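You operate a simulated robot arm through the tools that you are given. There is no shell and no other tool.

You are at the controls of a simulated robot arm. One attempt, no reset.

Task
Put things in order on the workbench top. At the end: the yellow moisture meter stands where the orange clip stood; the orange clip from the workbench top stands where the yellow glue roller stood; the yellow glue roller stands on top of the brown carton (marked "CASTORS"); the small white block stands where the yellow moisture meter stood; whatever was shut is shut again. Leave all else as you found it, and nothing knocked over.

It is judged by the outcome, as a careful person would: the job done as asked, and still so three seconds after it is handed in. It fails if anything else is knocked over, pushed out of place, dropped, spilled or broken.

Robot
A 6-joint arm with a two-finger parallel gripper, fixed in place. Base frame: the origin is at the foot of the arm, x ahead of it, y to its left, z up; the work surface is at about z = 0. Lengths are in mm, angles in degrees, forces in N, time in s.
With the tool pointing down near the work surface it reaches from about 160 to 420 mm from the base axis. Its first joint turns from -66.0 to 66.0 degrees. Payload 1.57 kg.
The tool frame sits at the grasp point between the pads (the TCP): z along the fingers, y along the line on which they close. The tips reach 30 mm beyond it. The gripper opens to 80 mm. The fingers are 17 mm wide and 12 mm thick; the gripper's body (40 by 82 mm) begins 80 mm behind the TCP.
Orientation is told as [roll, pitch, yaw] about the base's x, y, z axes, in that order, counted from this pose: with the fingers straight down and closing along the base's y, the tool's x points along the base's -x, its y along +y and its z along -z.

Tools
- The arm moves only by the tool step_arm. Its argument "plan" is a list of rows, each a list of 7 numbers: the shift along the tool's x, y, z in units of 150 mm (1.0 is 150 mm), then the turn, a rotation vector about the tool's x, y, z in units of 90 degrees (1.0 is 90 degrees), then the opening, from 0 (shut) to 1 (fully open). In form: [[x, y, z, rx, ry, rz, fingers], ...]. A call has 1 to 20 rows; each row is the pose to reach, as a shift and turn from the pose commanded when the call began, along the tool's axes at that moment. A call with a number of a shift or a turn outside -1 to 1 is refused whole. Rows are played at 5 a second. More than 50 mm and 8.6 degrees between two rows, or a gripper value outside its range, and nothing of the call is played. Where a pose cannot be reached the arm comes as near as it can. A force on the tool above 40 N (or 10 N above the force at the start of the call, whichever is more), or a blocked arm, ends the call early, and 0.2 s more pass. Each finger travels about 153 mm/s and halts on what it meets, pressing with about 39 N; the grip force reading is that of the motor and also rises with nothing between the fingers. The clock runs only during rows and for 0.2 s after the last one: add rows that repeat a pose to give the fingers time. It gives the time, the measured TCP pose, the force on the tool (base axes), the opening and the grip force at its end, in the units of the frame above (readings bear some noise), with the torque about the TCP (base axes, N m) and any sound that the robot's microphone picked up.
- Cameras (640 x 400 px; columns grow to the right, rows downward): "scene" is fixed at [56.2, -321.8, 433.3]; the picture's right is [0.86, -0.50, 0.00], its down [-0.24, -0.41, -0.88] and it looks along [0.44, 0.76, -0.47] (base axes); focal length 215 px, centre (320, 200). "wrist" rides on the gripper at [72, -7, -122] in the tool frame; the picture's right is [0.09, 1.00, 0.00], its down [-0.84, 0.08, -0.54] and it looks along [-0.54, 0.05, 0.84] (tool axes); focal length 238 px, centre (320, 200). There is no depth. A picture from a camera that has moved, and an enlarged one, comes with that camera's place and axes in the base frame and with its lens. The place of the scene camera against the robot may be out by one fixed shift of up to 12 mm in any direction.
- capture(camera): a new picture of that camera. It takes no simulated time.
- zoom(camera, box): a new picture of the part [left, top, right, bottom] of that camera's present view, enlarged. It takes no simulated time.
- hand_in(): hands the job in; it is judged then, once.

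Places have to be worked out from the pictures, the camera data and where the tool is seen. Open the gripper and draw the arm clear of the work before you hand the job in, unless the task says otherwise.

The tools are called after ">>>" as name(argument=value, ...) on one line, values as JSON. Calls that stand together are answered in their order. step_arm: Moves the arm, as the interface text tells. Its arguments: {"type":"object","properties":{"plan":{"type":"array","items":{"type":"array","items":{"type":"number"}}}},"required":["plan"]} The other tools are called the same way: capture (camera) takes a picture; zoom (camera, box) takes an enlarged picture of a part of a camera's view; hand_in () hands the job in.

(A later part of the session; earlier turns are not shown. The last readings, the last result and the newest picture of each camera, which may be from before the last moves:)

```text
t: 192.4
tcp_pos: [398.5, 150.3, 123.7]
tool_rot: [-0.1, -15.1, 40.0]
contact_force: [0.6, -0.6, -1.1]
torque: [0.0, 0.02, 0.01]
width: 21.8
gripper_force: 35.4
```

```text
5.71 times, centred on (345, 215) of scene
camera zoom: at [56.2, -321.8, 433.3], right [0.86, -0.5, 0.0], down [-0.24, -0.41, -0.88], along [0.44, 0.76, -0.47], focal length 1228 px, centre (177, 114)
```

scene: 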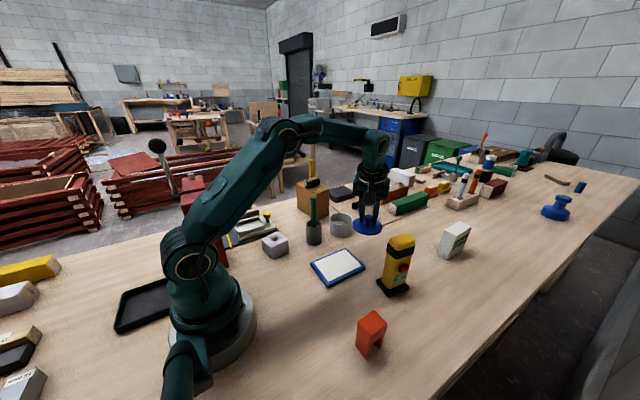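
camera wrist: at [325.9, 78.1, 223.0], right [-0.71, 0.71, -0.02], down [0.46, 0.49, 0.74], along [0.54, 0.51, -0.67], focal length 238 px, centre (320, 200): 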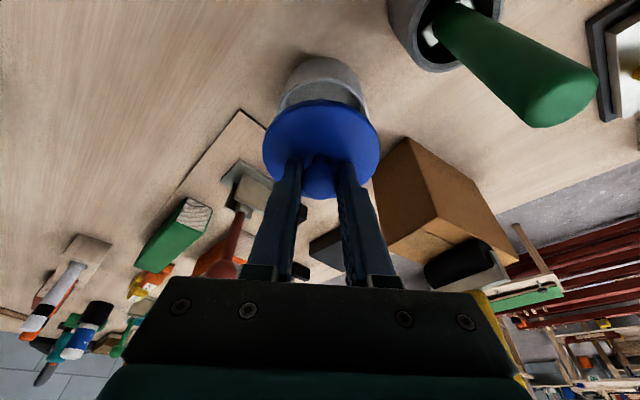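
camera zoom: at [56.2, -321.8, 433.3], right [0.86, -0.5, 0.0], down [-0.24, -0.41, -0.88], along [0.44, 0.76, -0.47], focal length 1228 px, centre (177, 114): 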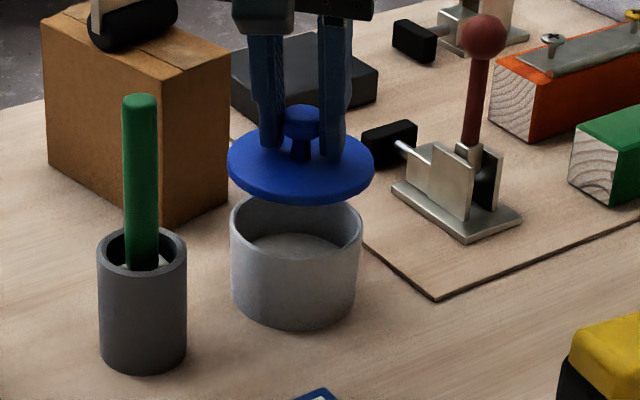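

I'm 1–2 mm off the seat position, so I'll correct and lower to about 5 mm above the seat.

>>> step_arm(plan=[[0.012, 0, 0.02, 0, 0, 0, 0], [0.025, 0, 0.065, 0, 0, 0, 0], [0.04, 0, 0.115, 0, 0, 0, 0], [0.054, 0, 0.16, 0, 0, 0, 0], [0.063, 0, 0.1875, 0, 0, 0, 0], [0.063, 0, 0.1875, 0, 0, 0, 0]])

>>> capture(camera="wrist")

>>> zoom(camera="scene", box=[310, 180, 380, 250])

```text
t: 193.8
tcp_pos: [397.8, 147.7, 96.2]
tool_rot: [0.0, -15.1, 40.0]
contact_force: [0.3, -0.2, 0.0]
torque: [0.01, -0.01, 0.04]
width: 21.9
gripper_force: 34.8
```

```text
taken
camera wrist: at [325.1, 77.6, 194.9], right [-0.71, 0.71, -0.02], down [0.46, 0.49, 0.74], along [0.54, 0.51, -0.67], focal length 238 px, centre (320, 200)
```

wrist: 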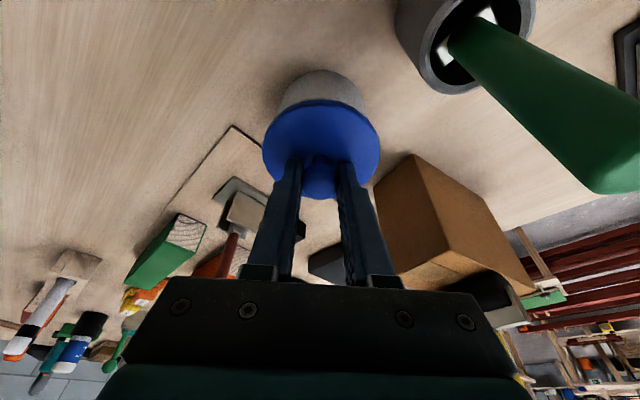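

```text
5.71 times, centred on (345, 215) of scene
camera zoom: at [56.2, -321.8, 433.3], right [0.86, -0.5, 0.0], down [-0.24, -0.41, -0.88], along [0.44, 0.76, -0.47], focal length 1228 px, centre (177, 114)
```

zoom: 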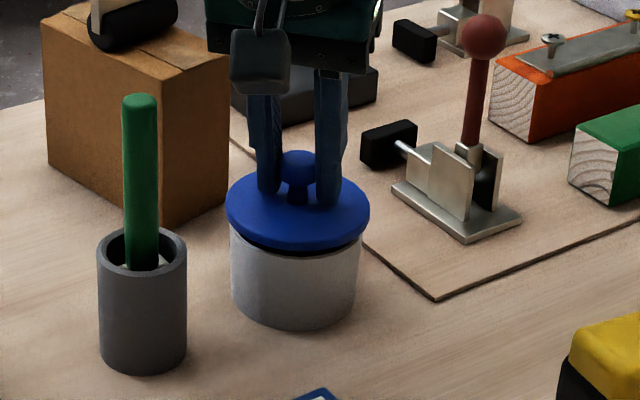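

About 6 mm to go. I'll press down in small steps and listen for the snap.

>>> step_arm(plan=[[0.006, 0, 0.01, 0, 0, 0, 0], [0.01, 0, 0.02, 0, 0, 0, 0], [0.014, 0, 0.03, 0, 0, 0, 0], [0.017, 0, 0.0403, 0, 0, 0, 0], [0.017, 0, 0.0403, 0, 0, 0, 0]])

```text
t: 195.0
tcp_pos: [397.8, 148.3, 88.6]
tool_rot: [-0.1, -15.2, 40.0]
contact_force: [-17.2, -6.6, 25.8]
torque: [-0.13, 0.32, 0.01]
width: 22.0
gripper_force: 34.7
heard: snap
```

Snap heard: the lid is shut again. I'll ease off the pressure and release the knob.

>>> step_arm(plan=[[-0.001, 0, -0.004, 0, 0, 0, 0], [-0.002, 0, -0.007, 0, 0, 0, 0], [-0.002, 0, -0.007, 0, 0, 0, 0.1], [-0.002, 0, -0.007, 0, 0, 0, 0.25], [-0.002, 0, -0.007, 0, 0, 0, 0.3], [-0.002, 0, -0.007, 0, 0, 0, 0.34], [-0.002, 0, -0.007, 0, 0, 0, 0.42], [-0.002, 0, -0.007, 0, 0, 0, 0.55], [-0.002, 0, -0.007, 0, 0, 0, 0.7], [-0.002, 0, -0.007, 0, 0, 0, 0.7]])

>>> zoom(camera="scene", box=[310, 180, 380, 250])

```text
t: 197.2
tcp_pos: [397.9, 148.5, 89.8]
tool_rot: [0.0, -15.0, 40.0]
contact_force: [0.4, -0.1, -1.1]
torque: [-0.01, -0.01, 0.0]
width: 56.0
gripper_force: 0.0
```

```text
5.71 times, centred on (345, 215) of scene
camera zoom: at [56.2, -321.8, 433.3], right [0.86, -0.5, 0.0], down [-0.24, -0.41, -0.88], along [0.44, 0.76, -0.47], focal length 1228 px, centre (177, 114)
```

zoom: 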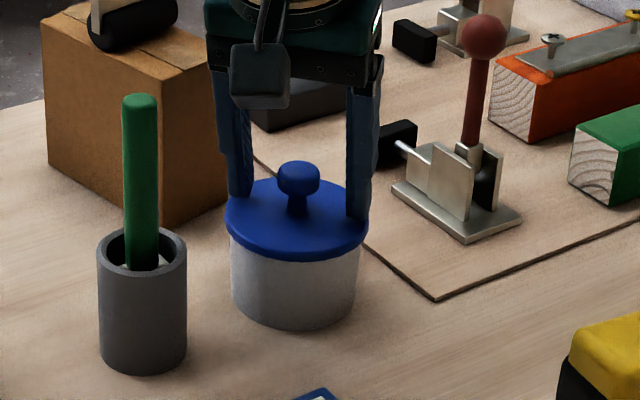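

The pot is shut again. I'll rise clear, then look at the other candidates: the cup with the green stick, and the grey device with the yellow knob.

>>> step_arm(plan=[[-0.01, 0, -0.04, 0, 0, 0, 0.9], [-0.035, 0, -0.13, 0, 0, 0, 1], [-0.07, 0, -0.26, 0, 0, 0, 1], [-0.1035, 0, -0.3864, 0, 0, 0, 1]])

>>> step_arm(plan=[[0.07, 0.043, -0.107, 0.003, 0.018, 0.022, 1], [0.14, 0.086, -0.214, 0.006, 0.037, 0.044, 1], [0.211, 0.129, -0.321, 0.009, 0.055, 0.066, 1], [0.281, 0.172, -0.428, 0.0116, 0.073, 0.088, 1], [0.351, 0.214, -0.535, 0.0146, 0.092, 0.11, 1], [0.421, 0.257, -0.642, 0.0175, 0.11, 0.133, 1], [0.492, 0.3, -0.749, 0.02, 0.129, 0.155, 1], [0.562, 0.343, -0.856, 0.0233, 0.147, 0.177, 1], [0.632, 0.386, -0.963, 0.0262, 0.1653, 0.199, 1], [0.632, 0.386, -0.963, 0.0262, 0.1653, 0.199, 1]])

>>> capture(camera="wrist")

```text
t: 198.2
tcp_pos: [397.9, 148.2, 149.8]
tool_rot: [-0.2, -15.1, 40.0]
contact_force: [0.2, 0.5, -0.1]
torque: [-0.01, 0.03, 0.0]
width: 80.3
gripper_force: 0.1
```

```text
t: 200.4
tcp_pos: [262.9, 108.6, 263.4]
tool_rot: [0.0, -0.1, 21.9]
contact_force: [-0.2, 0.0, -0.8]
torque: [0.02, 0.03, 0.02]
width: 80.3
gripper_force: 0.1
```

```text
taken
camera wrist: at [198.5, 74.2, 386.0], right [-0.46, 0.89, 0.0], down [0.75, 0.38, 0.54], along [0.48, 0.25, -0.84], focal length 238 px, centre (320, 200)
```

wrist: 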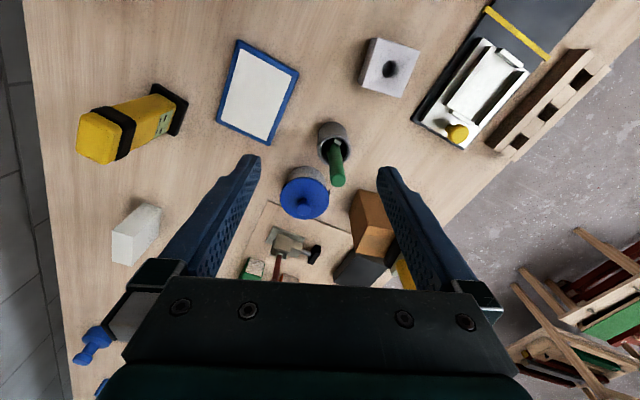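

>>> zoom(camera="wrist", box=[300, 110, 370, 200])

>>> zoom(camera="wrist", box=[340, 20, 440, 110])

>>> zoom(camera="wrist", box=[400, 0, 620, 160])

>>> zoom(camera="scene", box=[200, 185, 300, 265])

```text
4.44 times, centred on (335, 155) of wrist
camera zoom: at [198.5, 74.2, 386.0], right [-0.46, 0.89, 0.0], down [0.75, 0.38, 0.54], along [0.48, 0.25, -0.84], focal length 1059 px, centre (253, 400)
```

zoom: 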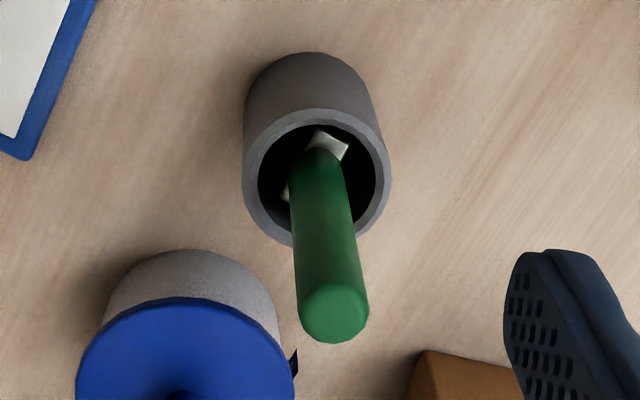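

```text
4.44 times, centred on (390, 65) of wrist
camera zoom: at [198.5, 74.2, 386.0], right [-0.46, 0.89, 0.0], down [0.75, 0.38, 0.54], along [0.48, 0.25, -0.84], focal length 1059 px, centre (9, 800)
```

zoom: 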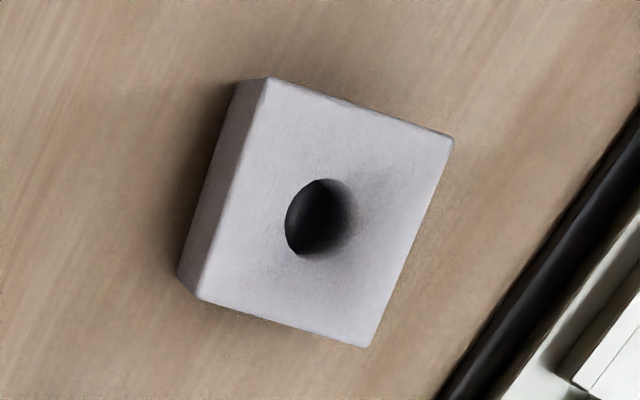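

```text
2.50 times, centred on (510, 80) of wrist
camera zoom: at [198.5, 74.2, 386.0], right [-0.46, 0.89, 0.0], down [0.75, 0.38, 0.54], along [0.48, 0.25, -0.84], focal length 596 px, centre (-155, 500)
```

zoom: 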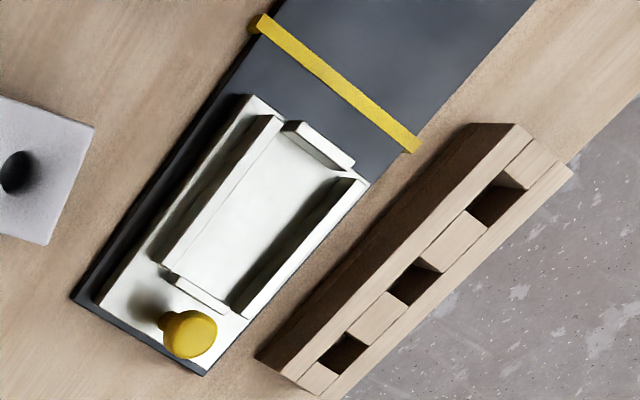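

```text
5.00 times, centred on (250, 225) of scene
camera zoom: at [56.2, -321.8, 433.3], right [0.86, -0.5, 0.0], down [-0.24, -0.41, -0.88], along [0.44, 0.76, -0.47], focal length 1074 px, centre (670, 75)
```

zoom: 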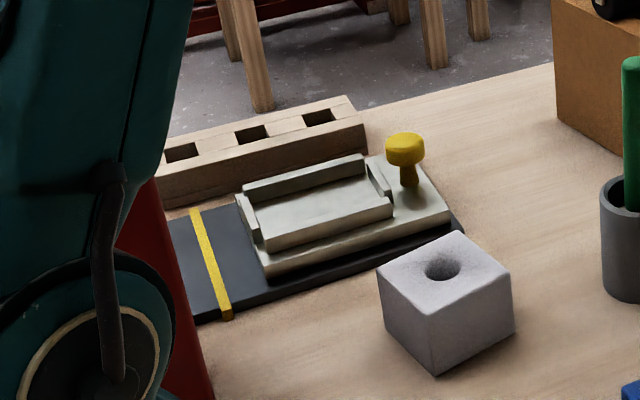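

The grey sled's tray is empty and the holed cube is 55 mm and grey, so not small. The white piece in the cup looks like the block. I'll zoom in harder on the cup.

>>> zoom(camera="wrist", box=[318, 120, 354, 165])

>>> zoom(camera="scene", box=[302, 212, 327, 237])

```text
8.89 times, centred on (336, 142) of wrist
camera zoom: at [198.5, 74.2, 386.0], right [-0.46, 0.89, 0.0], down [0.75, 0.38, 0.54], along [0.48, 0.25, -0.84], focal length 2119 px, centre (178, 711)
```

zoom: 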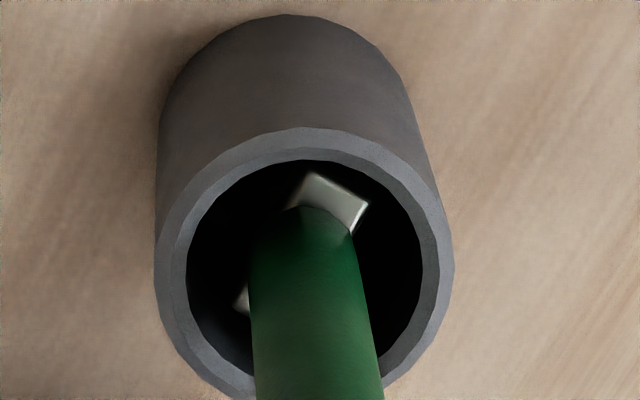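

```text
16.00 times, centred on (314, 224) of scene
camera zoom: at [56.2, -321.8, 433.3], right [0.86, -0.5, 0.0], down [-0.24, -0.41, -0.88], along [0.44, 0.76, -0.47], focal length 3438 px, centre (408, -192)
```

zoom: 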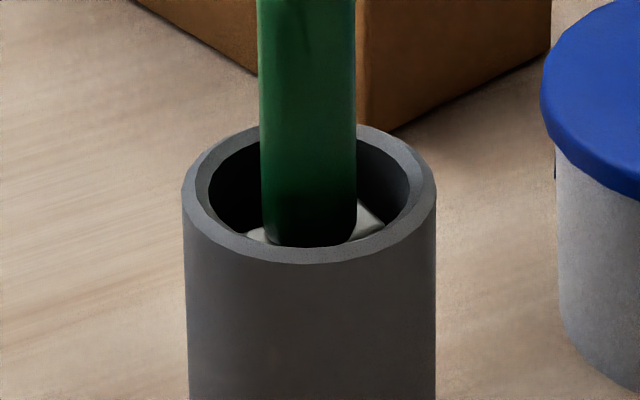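

The cup seems to hold just a brush-like tool with a pale ferrule. The task hints that something else is shut, so I'll look around more, starting with the red cabinet behind the arm.

>>> capture(camera="scene")

>>> zoom(camera="scene", box=[160, 160, 260, 280])

>>> zoom(camera="scene", box=[90, 250, 200, 350])

>>> zoom(camera="wrist", box=[440, 0, 640, 60])

```text
taken
```

scene: 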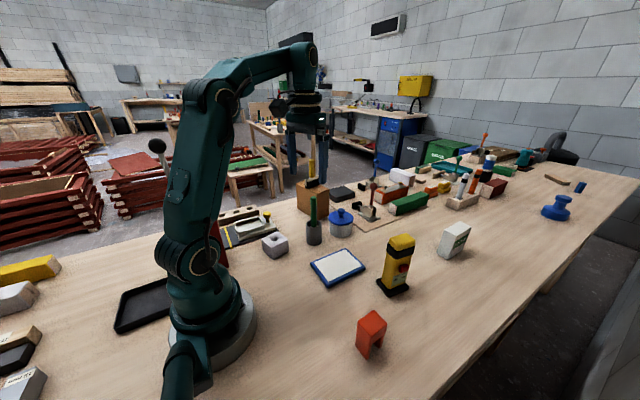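

```text
3.33 times, centred on (210, 220) of scene
camera zoom: at [56.2, -321.8, 433.3], right [0.86, -0.5, 0.0], down [-0.24, -0.41, -0.88], along [0.44, 0.76, -0.47], focal length 716 px, centre (687, 133)
```

zoom: 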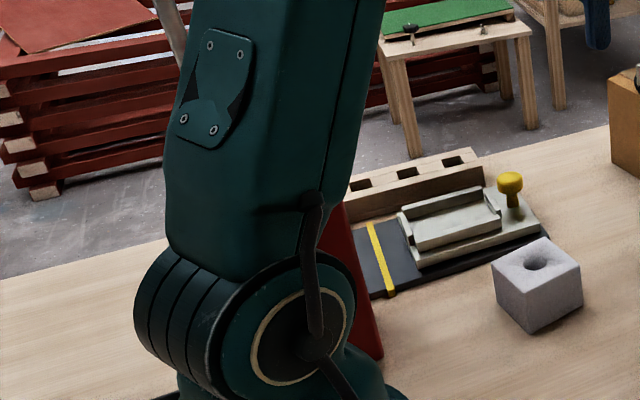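

```text
4.00 times, centred on (145, 300) of scene
camera zoom: at [56.2, -321.8, 433.3], right [0.86, -0.5, 0.0], down [-0.24, -0.41, -0.88], along [0.44, 0.76, -0.47], focal length 860 px, centre (1020, -200)
```

zoom: 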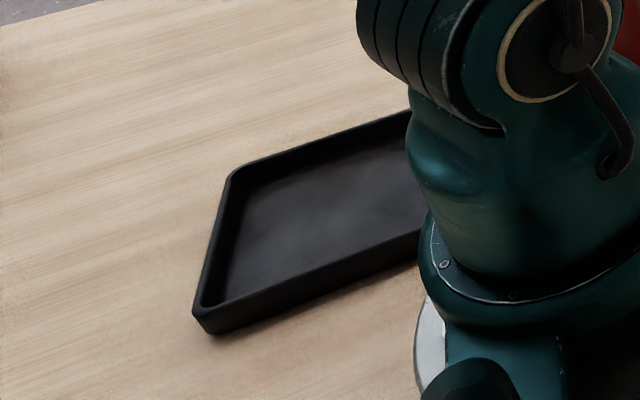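

```text
3.20 times, centred on (540, 30) of wrist
camera zoom: at [198.5, 74.2, 386.0], right [-0.46, 0.89, 0.0], down [0.75, 0.38, 0.54], along [0.48, 0.25, -0.84], focal length 763 px, centre (-384, 744)
```

zoom: 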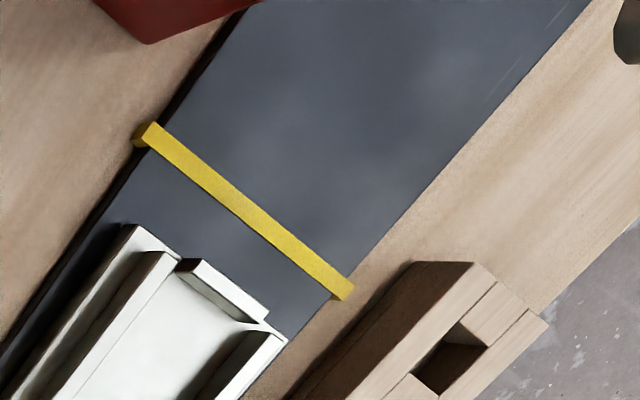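

The pale piece in the cup measures 25 × 11 mm and is centred under the handle, so it's a flat brush ferrule. Now I'll compare the holed cube's colour with the other painted blocks further along the bench.

>>> zoom(camera="scene", box=[255, 225, 295, 265])

>>> zoom(camera="scene", box=[380, 155, 430, 205])

>>> zoom(camera="scene", box=[0, 240, 110, 400])

>>> zoom(camera="scene", box=[430, 130, 610, 250])

```text
10.00 times, centred on (275, 245) of scene
camera zoom: at [56.2, -321.8, 433.3], right [0.86, -0.5, 0.0], down [-0.24, -0.41, -0.88], along [0.44, 0.76, -0.47], focal length 2149 px, centre (770, -250)
```

zoom: 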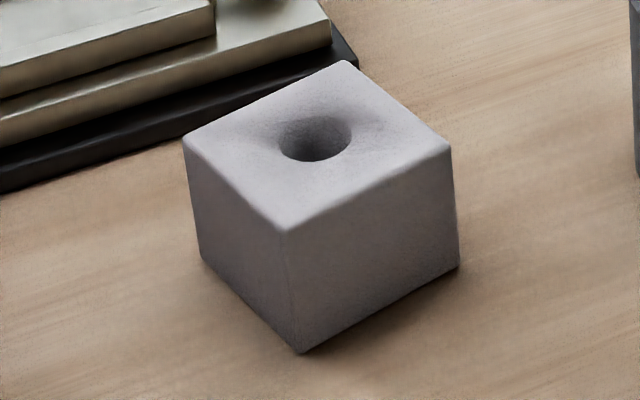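

```text
8.00 times, centred on (405, 180) of scene
camera zoom: at [56.2, -321.8, 433.3], right [0.86, -0.5, 0.0], down [-0.24, -0.41, -0.88], along [0.44, 0.76, -0.47], focal length 1719 px, centre (-360, 360)
```

zoom: 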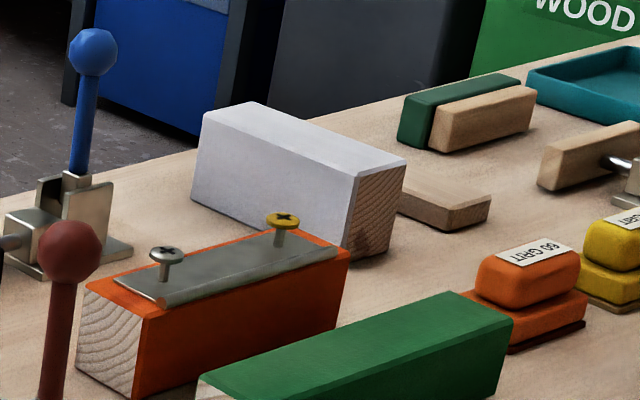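

```text
2.50 times, centred on (55, 320) of scene
camera zoom: at [56.2, -321.8, 433.3], right [0.86, -0.5, 0.0], down [-0.24, -0.41, -0.88], along [0.44, 0.76, -0.47], focal length 537 px, centre (982, -100)
```

zoom: 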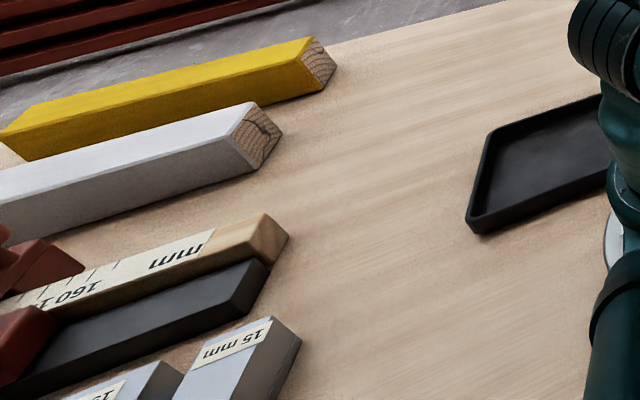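

```text
3.33 times, centred on (520, 190) of scene
camera zoom: at [56.2, -321.8, 433.3], right [0.86, -0.5, 0.0], down [-0.24, -0.41, -0.88], along [0.44, 0.76, -0.47], focal length 716 px, centre (-347, 233)
```

zoom: 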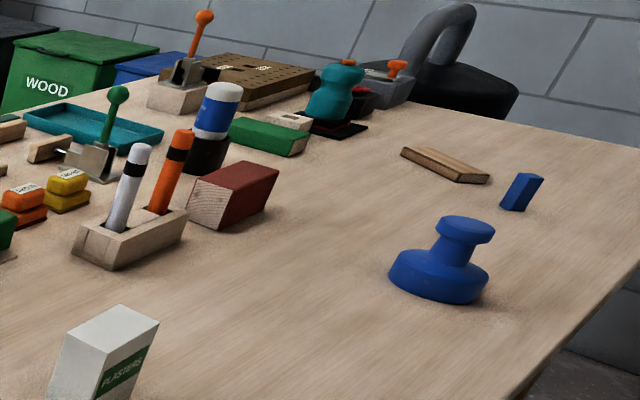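

I still want to be sure there isn't a smaller white block shut away somewhere reachable. I'll inspect the black flat box by the carton and the blue-framed panel.

>>> zoom(camera="scene", box=[325, 175, 375, 215])

>>> zoom(camera="wrist", box=[310, 180, 420, 300])

>>> zoom(camera="scene", box=[305, 240, 370, 295])

>>> zoom(camera="wrist", box=[205, 30, 310, 160])

```text
10.00 times, centred on (350, 195) of scene
camera zoom: at [56.2, -321.8, 433.3], right [0.86, -0.5, 0.0], down [-0.24, -0.41, -0.88], along [0.44, 0.76, -0.47], focal length 2149 px, centre (20, 250)
```

zoom: 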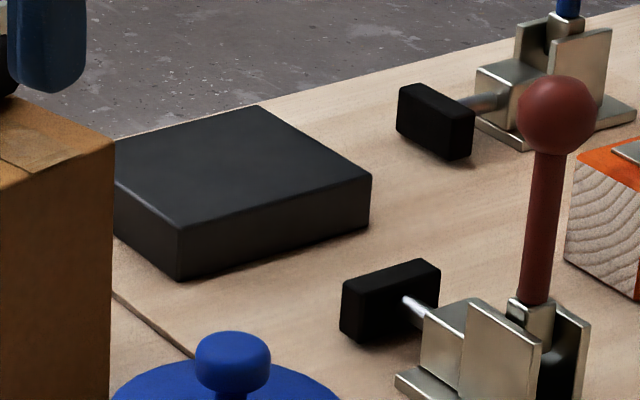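

```text
3.33 times, centred on (365, 240) of wrist
camera zoom: at [198.5, 74.2, 386.0], right [-0.46, 0.89, 0.0], down [0.75, 0.38, 0.54], along [0.48, 0.25, -0.84], focal length 794 px, centre (170, 67)
```

zoom: 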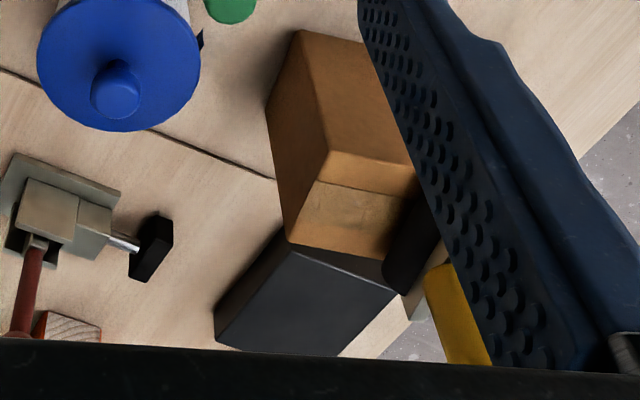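

```text
7.27 times, centred on (338, 268) of scene
camera zoom: at [56.2, -321.8, 433.3], right [0.86, -0.5, 0.0], down [-0.24, -0.41, -0.88], along [0.44, 0.76, -0.47], focal length 1563 px, centre (193, -291)
```

zoom: 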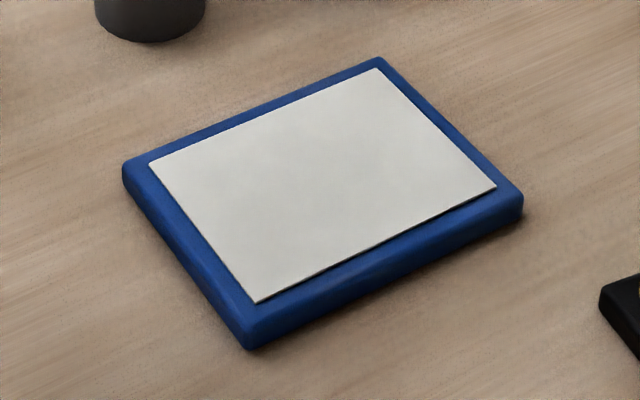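

```text
3.08 times, centred on (258, 95) of wrist
camera zoom: at [198.5, 74.2, 386.0], right [-0.46, 0.89, 0.0], down [0.75, 0.38, 0.54], along [0.48, 0.25, -0.84], focal length 733 px, centre (512, 523)
```

zoom: 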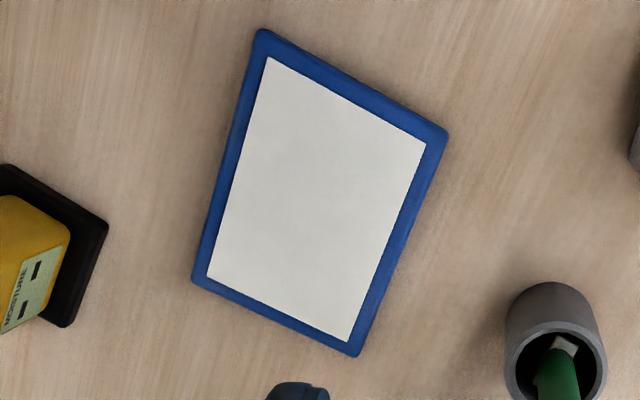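

The black box is a plain slab and the blue panel a plain pad. The 53 × 53 × 50 mm cube has the same white paint as the long white block, so it's the small white block: centre about (181,163), yaw 13°. I'll go above it, offset 12 mm outward so the later placement near the base is easier.

>>> step_arm(plan=[[0.042, 0.075, 0.108, 0, 0, 0.014, 1], [0.083, 0.151, 0.216, 0, 0, 0.028, 1], [0.125, 0.226, 0.324, 0, 0, 0.042, 1], [0.167, 0.302, 0.432, 0, 0, 0.057, 1], [0.209, 0.377, 0.54, 0, 0, 0.071, 1], [0.25, 0.453, 0.648, 0, 0, 0.085, 1], [0.292, 0.528, 0.756, 0, 0, 0.099, 1], [0.292, 0.528, 0.756, 0, 0, 0.099, 1]])

>>> capture(camera="wrist")

>>> capture(camera="scene")

```text
t: 202.2
tcp_pos: [190.0, 167.2, 151.3]
tool_rot: [0.0, -0.2, 13.0]
contact_force: [-0.5, 0.0, -0.3]
torque: [-0.06, 0.01, -0.01]
width: 80.1
gripper_force: 0.1
```

```text
taken
camera wrist: at [121.8, 143.2, 273.3], right [-0.31, 0.95, 0.0], down [0.8, 0.26, 0.54], along [0.52, 0.17, -0.84], focal length 238 px, centre (320, 200)
```

wrist: 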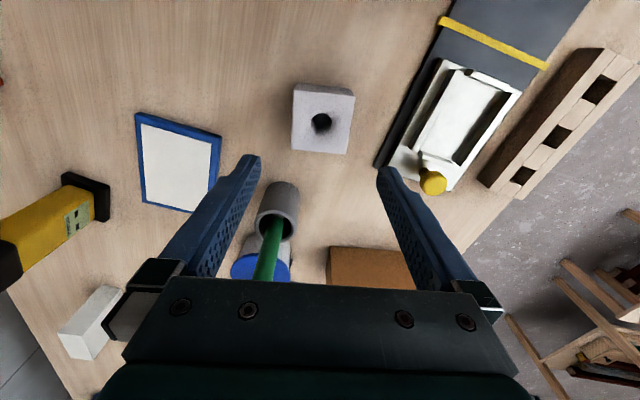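

```text
taken
```

scene: 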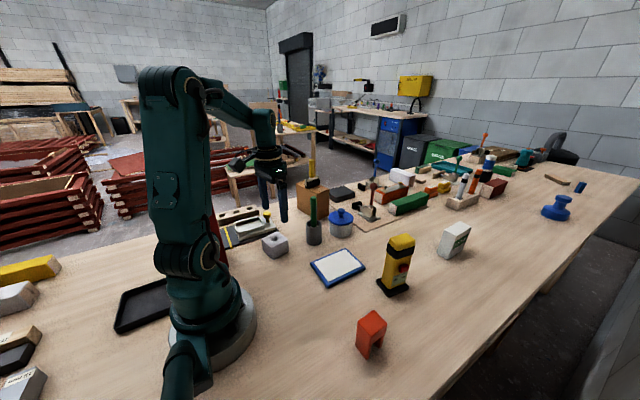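

>>> zoom(camera="wrist", box=[270, 70, 380, 170])

>>> zoom(camera="wrist", box=[370, 20, 560, 220])

>>> zoom(camera="wrist", box=[220, 160, 330, 300])

```text
4.00 times, centred on (325, 120) of wrist
camera zoom: at [121.8, 143.2, 273.3], right [-0.31, 0.95, 0.0], down [0.8, 0.26, 0.54], along [0.52, 0.17, -0.84], focal length 953 px, centre (300, 520)
```

zoom: 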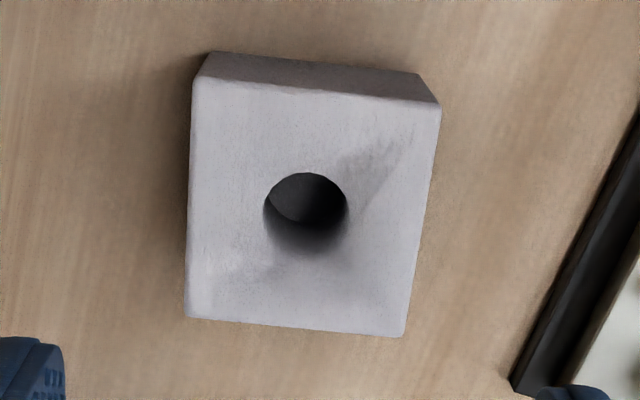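

```text
2.00 times, centred on (465, 120) of wrist
camera zoom: at [121.8, 143.2, 273.3], right [-0.31, 0.95, 0.0], down [0.8, 0.26, 0.54], along [0.52, 0.17, -0.84], focal length 477 px, centre (30, 360)
```

zoom: 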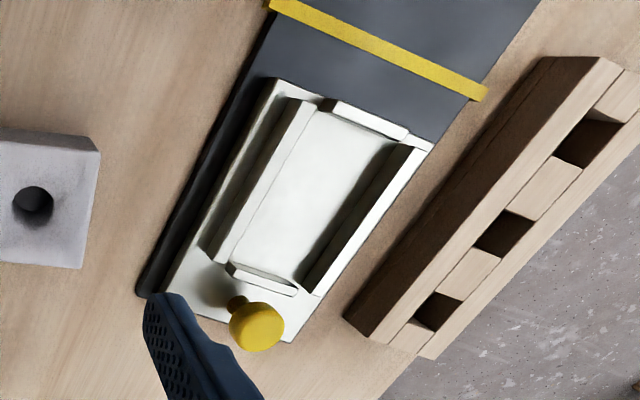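

```text
2.86 times, centred on (275, 230) of wrist
camera zoom: at [121.8, 143.2, 273.3], right [-0.31, 0.95, 0.0], down [0.8, 0.26, 0.54], along [0.52, 0.17, -0.84], focal length 681 px, centre (449, 114)
```

zoom: 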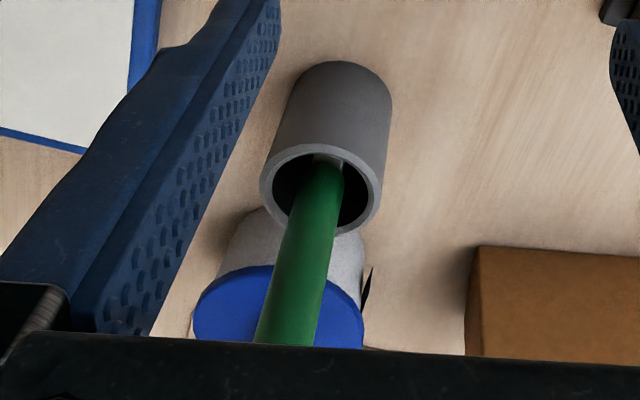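

The cube is confirmed. Before moving it, I want a look at what's behind the pot, since a dark tab shows there, to be sure no other white block hides there.

>>> step_arm(plan=[[-0.04, 0.055, -0.1, 0, 0, 0.03, 1], [-0.09, 0.11, -0.22, 0, 0, 0.06, 1], [-0.14, 0.165, -0.34, 0, 0, 0.09, 1], [-0.19, 0.22, -0.46, 0, 0, 0.12, 1], [-0.24, 0.275, -0.58, 0, 0, 0.144, 1], [-0.29, 0.31, -0.66, 0, 0, 0.144, 1], [-0.29, 0.31, -0.66, 0, 0, 0.144, 1]])

>>> capture(camera="wrist")

```text
t: 203.8
tcp_pos: [221.5, 222.2, 249.7]
tool_rot: [0.1, -0.1, 0.0]
contact_force: [1.3, -1.1, -0.1]
torque: [0.0, -0.03, -0.02]
width: 80.2
gripper_force: 0.0
```

```text
taken
camera wrist: at [151.1, 213.7, 372.5], right [-0.09, 1.0, 0.0], down [0.84, 0.08, 0.54], along [0.54, 0.05, -0.84], focal length 238 px, centre (320, 200)
```

wrist: 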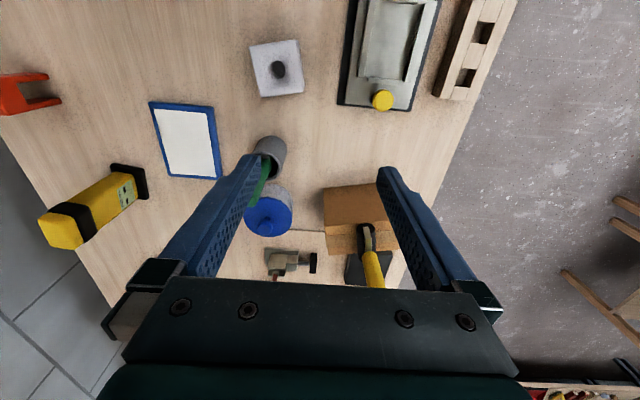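

>>> zoom(camera="wrist", box=[235, 125, 335, 255])

>>> zoom(camera="wrist", box=[310, 170, 410, 290])

>>> zoom(camera="wrist", box=[240, 0, 460, 130])

```text
3.08 times, centred on (285, 190) of wrist
camera zoom: at [151.1, 213.7, 372.5], right [-0.09, 1.0, 0.0], down [0.84, 0.08, 0.54], along [0.54, 0.05, -0.84], focal length 733 px, centre (428, 231)
```

zoom: 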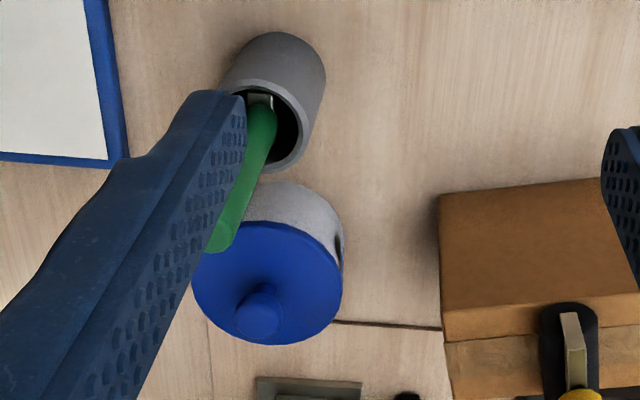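

```text
3.33 times, centred on (360, 230) of wrist
camera zoom: at [151.1, 213.7, 372.5], right [-0.09, 1.0, 0.0], down [0.84, 0.08, 0.54], along [0.54, 0.05, -0.84], focal length 794 px, centre (187, 100)
```

zoom: 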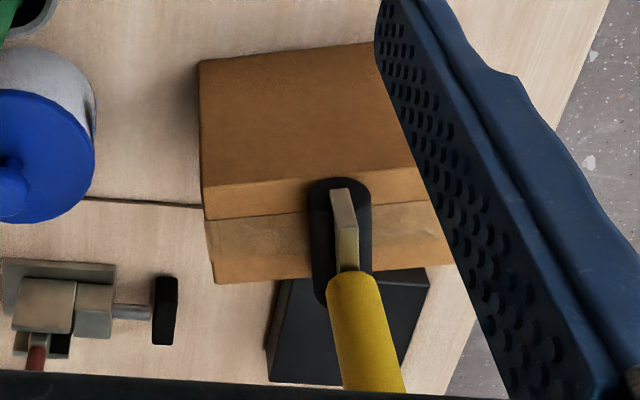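

```text
2.91 times, centred on (350, 65) of wrist
camera zoom: at [151.1, 213.7, 372.5], right [-0.09, 1.0, 0.0], down [0.84, 0.08, 0.54], along [0.54, 0.05, -0.84], focal length 693 px, centre (233, 593)
```

zoom: 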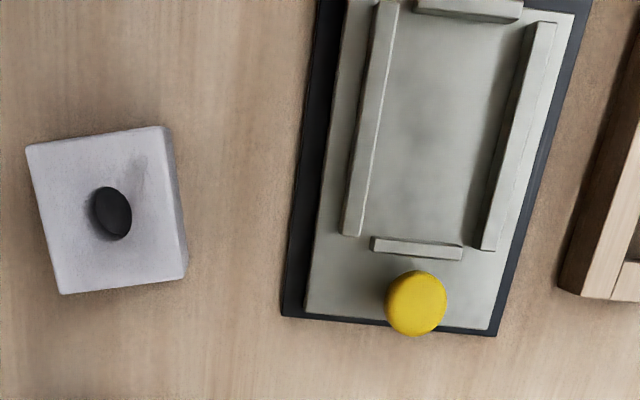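

The dark tab is just a label on the pot, and no other white block is around. I'll return above the cube, centre (180,163.5), yaw 13°.

>>> step_arm(plan=[[0.03, -0.052, 0.1, 0, 0, -0.021, 1], [0.06, -0.104, 0.22, 0, 0, -0.042, 1], [0.09, -0.156, 0.34, 0, 0, -0.062, 1], [0.12, -0.208, 0.46, 0, 0, -0.083, 1], [0.15, -0.26, 0.58, 0, 0, -0.104, 1], [0.18, -0.312, 0.7, 0, 0, -0.125, 1], [0.207, -0.364, 0.803, 0, 0, -0.1456, 1], [0.207, -0.364, 0.803, 0, 0, -0.1456, 1]])

>>> capture(camera="wrist")

```text
t: 205.6
tcp_pos: [193.0, 164.2, 127.1]
tool_rot: [0.0, -0.1, 13.1]
contact_force: [-0.2, -0.4, 0.0]
torque: [-0.02, -0.04, 0.02]
width: 80.0
gripper_force: 0.2
```

```text
taken
camera wrist: at [124.5, 141.7, 249.4], right [-0.32, 0.95, 0.0], down [0.8, 0.27, 0.54], along [0.52, 0.17, -0.84], focal length 238 px, centre (320, 200)
```

wrist: 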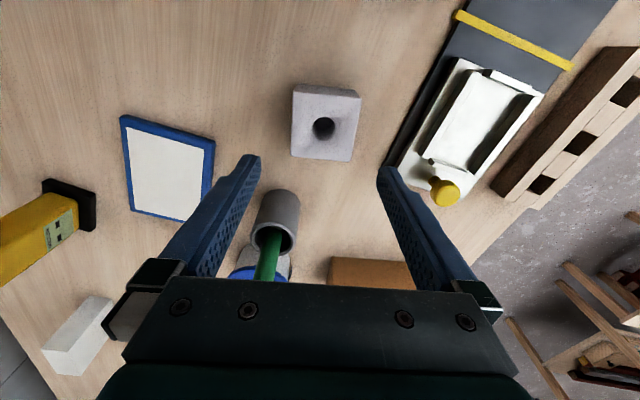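

Descending to TCP z≈38 with the fingers either side of the cube.

>>> step_arm(plan=[[0.002, 0.005, 0.07, 0, 0, 0, 1], [0.0045, 0.01, 0.17, 0, 0, 0, 1], [0.0045, 0.01, 0.27, 0, 0, 0, 1], [0.0045, 0.01, 0.37, 0, 0, 0, 1], [0.0045, 0.01, 0.47, 0, 0, 0, 1], [0.0045, 0.01, 0.55, 0, 0, 0, 1], [0.0045, 0.01, 0.596, 0, 0, 0, 1], [0.0045, 0.01, 0.596, 0, 0, 0, 1]])

>>> capture(camera="wrist")

>>> zoom(camera="scene", box=[220, 180, 340, 290])

```text
t: 207.4
tcp_pos: [190.2, 167.5, 40.7]
tool_rot: [0.0, 0.0, 13.3]
contact_force: [0.8, 0.4, 0.6]
torque: [0.02, -0.03, 0.01]
width: 80.2
gripper_force: 0.0
```

```text
taken
camera wrist: at [122.5, 143.6, 161.6], right [-0.32, 0.95, 0.0], down [0.8, 0.27, 0.54], along [0.52, 0.17, -0.84], focal length 238 px, centre (320, 200)
```

wrist: 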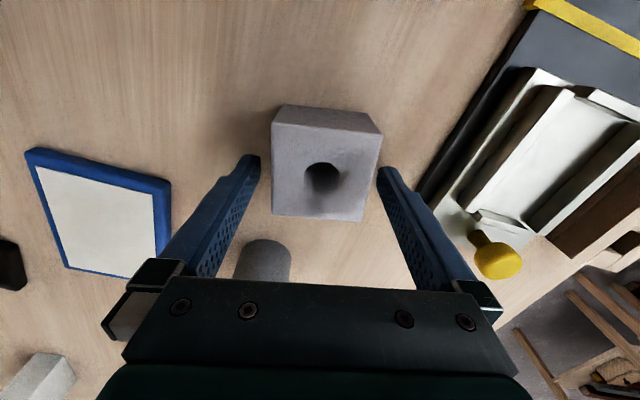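

```text
3.64 times, centred on (280, 235) of scene
camera zoom: at [56.2, -321.8, 433.3], right [0.86, -0.5, 0.0], down [-0.24, -0.41, -0.88], along [0.44, 0.76, -0.47], focal length 781 px, centre (466, 73)
```

zoom: 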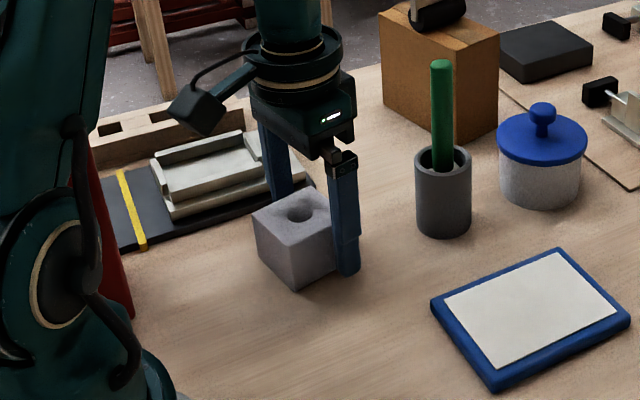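

The cube is centred laterally. Closing gently on 53 mm.

>>> step_arm(plan=[[0, 0, 0, 0, 0, 0, 0.88], [0, 0, 0, 0, 0, 0, 0.8], [0, 0, 0, 0, 0, 0, 0.75], [0, 0, 0, 0, 0, 0, 0.72], [0, 0, 0, 0, 0, 0, 0.7], [0, 0, 0, 0, 0, 0, 0.68], [0, 0, 0, 0, 0, 0, 0.66], [0, 0, 0, 0, 0, 0, 0.64], [0, 0, 0, 0, 0, 0, 0.6], [0, 0, 0, 0, 0, 0, 0.4], [0, 0, 0, 0, 0, 0, 0], [0, 0, 0, 0, 0, 0, 0]])

>>> capture(camera="wrist")

```text
t: 210.0
tcp_pos: [191.3, 168.8, 40.8]
tool_rot: [0.0, 0.0, 13.2]
contact_force: [-0.7, -0.4, 0.0]
torque: [-0.07, 0.0, -0.03]
width: 55.3
gripper_force: 38.6
```

```text
taken
camera wrist: at [122.6, 143.6, 161.7], right [-0.32, 0.95, 0.0], down [0.8, 0.27, 0.54], along [0.52, 0.17, -0.84], focal length 238 px, centre (320, 200)
```

wrist: 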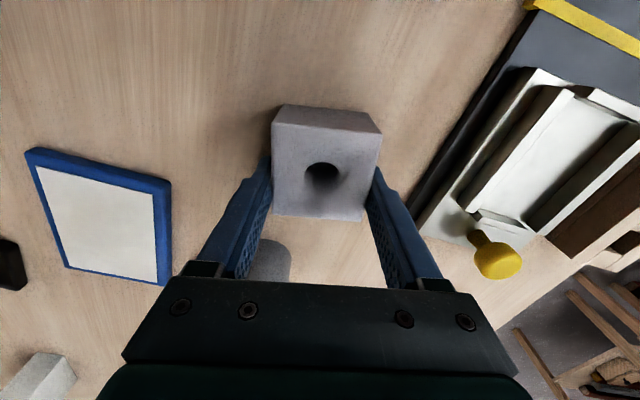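

Gripped at 55 mm. I'll lift 40 mm and carry it to above the meter's old place at (161,24), turning to yaw -8°.

>>> step_arm(plan=[[0, 0, -0.02, 0, 0, 0, 0], [0, 0, -0.08, 0, 0, 0, 0], [0, 0, -0.16, 0, 0, 0, 0], [0, 0, -0.24, 0, 0, 0, 0], [0, 0, -0.267, 0, 0, 0, 0], [0.01, -0.027, -0.267, 0, 0, 0.007, 0], [0.034, -0.091, -0.267, 0, 0, 0.024, 0], [0.061, -0.164, -0.267, 0, 0, 0.042, 0], [0.089, -0.236, -0.267, 0, 0, 0.061, 0], [0.116, -0.309, -0.267, 0, 0, 0.08, 0], [0.143, -0.382, -0.267, 0, 0, 0.099, 0], [0.17, -0.454, -0.267, 0, 0, 0.118, 0], [0.198, -0.527, -0.267, 0, 0, 0.137, 0], [0.225, -0.6, -0.267, 0, 0, 0.155, 0], [0.252, -0.673, -0.267, 0, 0, 0.174, 0], [0.28, -0.745, -0.267, 0, 0, 0.193, 0], [0.304, -0.809, -0.267, 0, 0, 0.21, 0], [0.324, -0.863, -0.267, 0, 0, 0.224, 0], [0.336, -0.895, -0.267, 0, 0, 0.232, 0], [0.341, -0.909, -0.267, 0, 0, 0.2356, 0]])

>>> capture(camera="wrist")

>>> capture(camera="scene")

```text
t: 214.2
tcp_pos: [170.8, 22.8, 80.1]
tool_rot: [0.1, 0.0, -8.1]
contact_force: [-0.1, -0.3, 0.2]
torque: [0.0, 0.0, -0.03]
width: 55.3
gripper_force: 38.6
```

```text
taken
camera wrist: at [99.4, 24.9, 201.4], right [0.05, 1.0, 0.0], down [0.84, -0.04, 0.54], along [0.54, -0.03, -0.84], focal length 238 px, centre (320, 200)
```

wrist: 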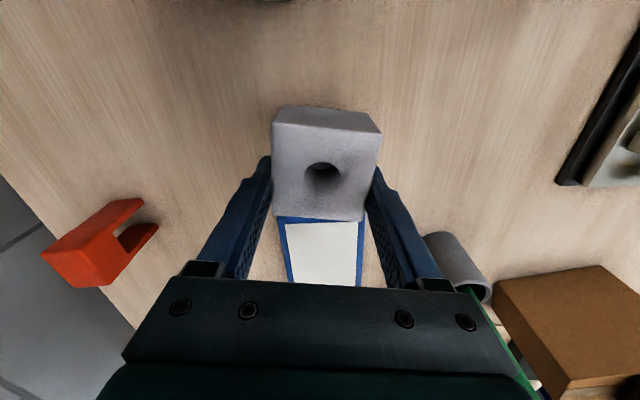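

```text
taken
```

scene: 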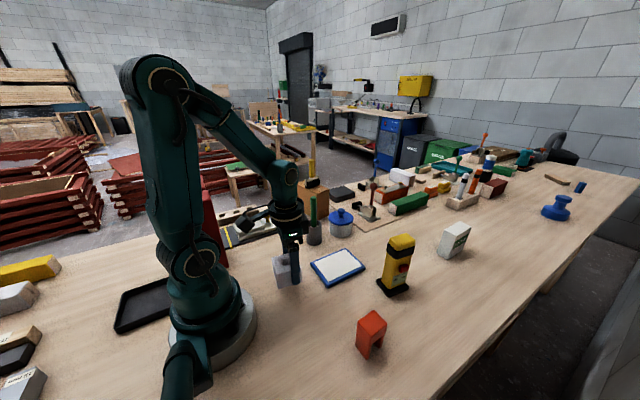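

The block is over (160.6,23.3), essentially on target. Lowering slowly.

>>> step_arm(plan=[[0, 0.003, 0.03, 0, 0, 0, 0], [0, 0.005, 0.08, 0, 0, 0, 0], [0, 0.005, 0.14, 0, 0, 0, 0], [0, 0.005, 0.195, 0, 0, 0, 0], [0, 0.005, 0.235, 0, 0, 0, 0], [0, 0.005, 0.252, 0, 0, 0, 0], [0, 0.005, 0.259, 0, 0, 0, 0], [0, 0.005, 0.259, 0, 0, 0, 0]])

```text
t: 216.0
tcp_pos: [171.7, 25.3, 41.0]
tool_rot: [0.1, -0.1, -8.0]
contact_force: [-1.0, -0.3, 1.9]
torque: [-0.03, 0.04, -0.02]
width: 55.3
gripper_force: 38.4
```

>>> step_arm(plan=[[0, 0, 0.003, 0, 0, 0, 0], [0, 0, 0.005, 0, 0, 0, 0], [0, 0, 0.005, 0, 0, 0, 0]])

```text
t: 216.8
tcp_pos: [172.4, 24.7, 38.7]
tool_rot: [0.2, -0.1, -8.2]
contact_force: [-1.7, 2.4, 10.2]
torque: [-0.02, 0.18, -0.04]
width: 55.4
gripper_force: 39.4
```

The block is resting at 10 N. I'll ease up slightly and release gently.

>>> step_arm(plan=[[0, 0, -0.003, 0, 0, 0, 0.3], [0, 0, -0.003, 0, 0, 0, 0.6], [0, 0, -0.003, 0, 0, 0, 0.68], [0, 0, -0.003, 0, 0, 0, 0.7], [0, 0, -0.003, 0, 0, 0, 0.72], [0, 0, -0.003, 0, 0, 0, 0.76], [0, 0, -0.003, 0, 0, 0, 0.84], [0, 0, -0.003, 0, 0, 0, 0.95], [0, 0, -0.003, 0, 0, 0, 1]])

>>> step_arm(plan=[[0, 0, -0.05, 0, 0, 0, 1], [0, 0, -0.15, 0, 0, 0, 1], [0, 0, -0.3, 0, 0, 0, 1], [0, 0, -0.5, 0, 0, 0, 1], [0, 0, -0.7, 0, 0, 0, 1], [0, 0, -0.9, 0, 0, 0, 1], [0, 0, -0.9, 0, 0, 0, 1]])

>>> capture(camera="wrist")

>>> capture(camera="scene")

```text
t: 218.8
tcp_pos: [171.6, 23.5, 39.1]
tool_rot: [0.1, -0.1, -8.0]
contact_force: [0.0, -0.2, 0.3]
torque: [0.05, 0.0, 0.03]
width: 80.1
gripper_force: 0.1
```

```text
t: 220.4
tcp_pos: [168.8, 23.3, 178.6]
tool_rot: [0.0, -0.1, -8.0]
contact_force: [-0.1, -0.2, -0.8]
torque: [-0.01, 0.03, 0.01]
width: 80.1
gripper_force: 0.1
```

```text
taken
camera wrist: at [97.6, 25.8, 300.1], right [0.05, 1.0, 0.0], down [0.84, -0.04, 0.54], along [0.54, -0.03, -0.84], focal length 238 px, centre (320, 200)
```

wrist: 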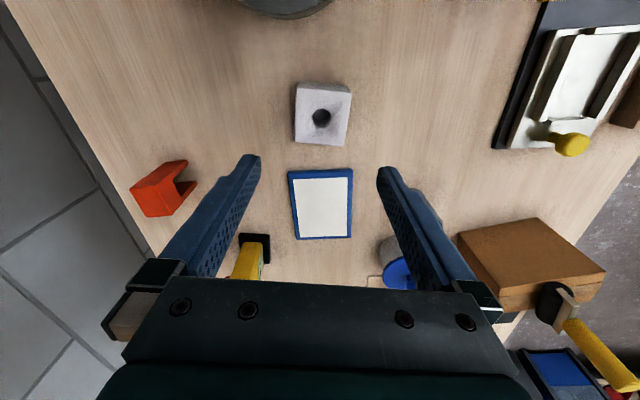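

```text
taken
```

scene: 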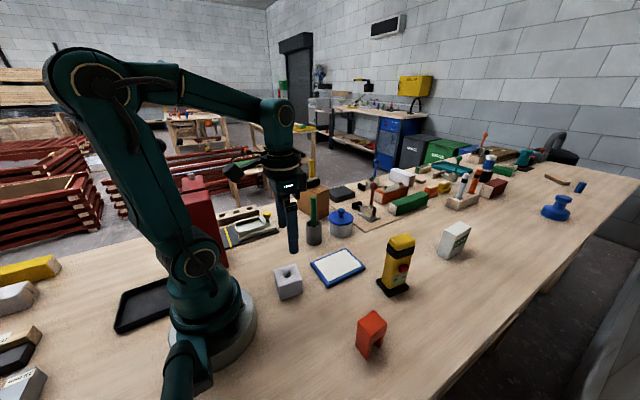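

Everything is in place. I'll check the meter's display, the roller and the red cabinet closely.

>>> zoom(camera="scene", box=[370, 225, 425, 305])

>>> zoom(camera="scene", box=[160, 160, 280, 280])

>>> zoom(camera="scene", box=[280, 145, 350, 245])

>>> zoom(camera="scene", box=[240, 240, 400, 370])

```text
5.00 times, centred on (398, 265) of scene
camera zoom: at [56.2, -321.8, 433.3], right [0.86, -0.5, 0.0], down [-0.24, -0.41, -0.88], along [0.44, 0.76, -0.47], focal length 1074 px, centre (-68, -125)
```

zoom: 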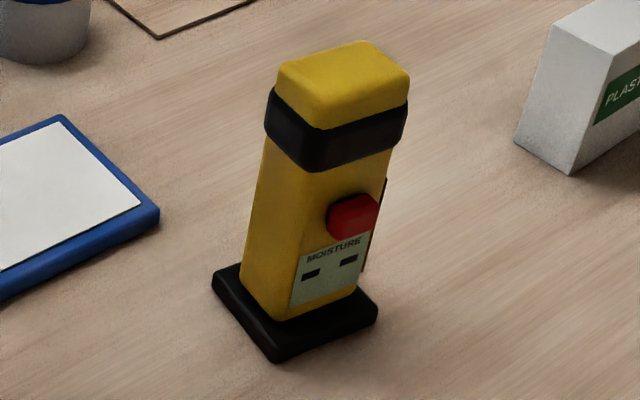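

```text
3.33 times, centred on (220, 220) of scene
camera zoom: at [56.2, -321.8, 433.3], right [0.86, -0.5, 0.0], down [-0.24, -0.41, -0.88], along [0.44, 0.76, -0.47], focal length 716 px, centre (653, 133)
```

zoom: 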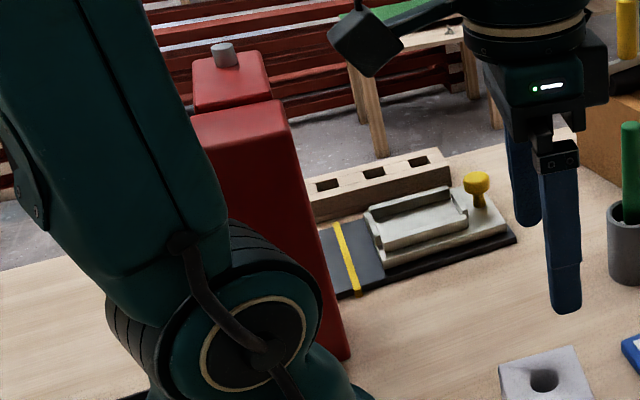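

```text
4.00 times, centred on (315, 195) of scene
camera zoom: at [56.2, -321.8, 433.3], right [0.86, -0.5, 0.0], down [-0.24, -0.41, -0.88], along [0.44, 0.76, -0.47], focal length 860 px, centre (340, 220)
```

zoom: 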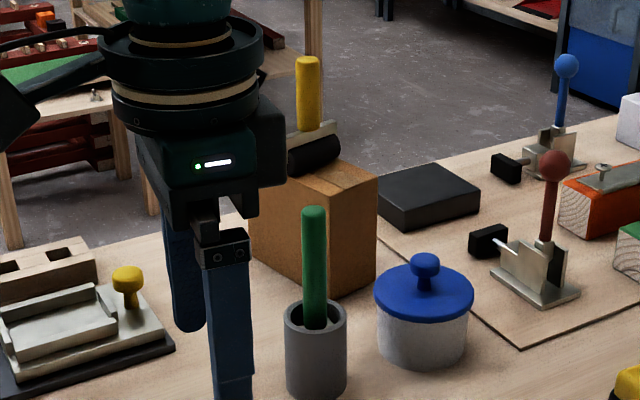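

```text
3.08 times, centred on (320, 305) of scene
camera zoom: at [56.2, -321.8, 433.3], right [0.86, -0.5, 0.0], down [-0.24, -0.41, -0.88], along [0.44, 0.76, -0.47], focal length 661 px, centre (320, -123)
```

zoom: 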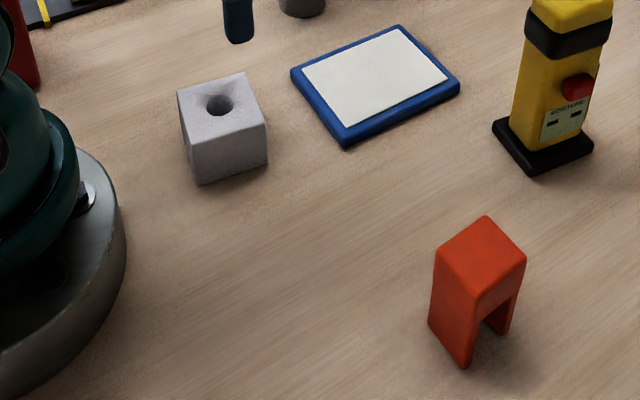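

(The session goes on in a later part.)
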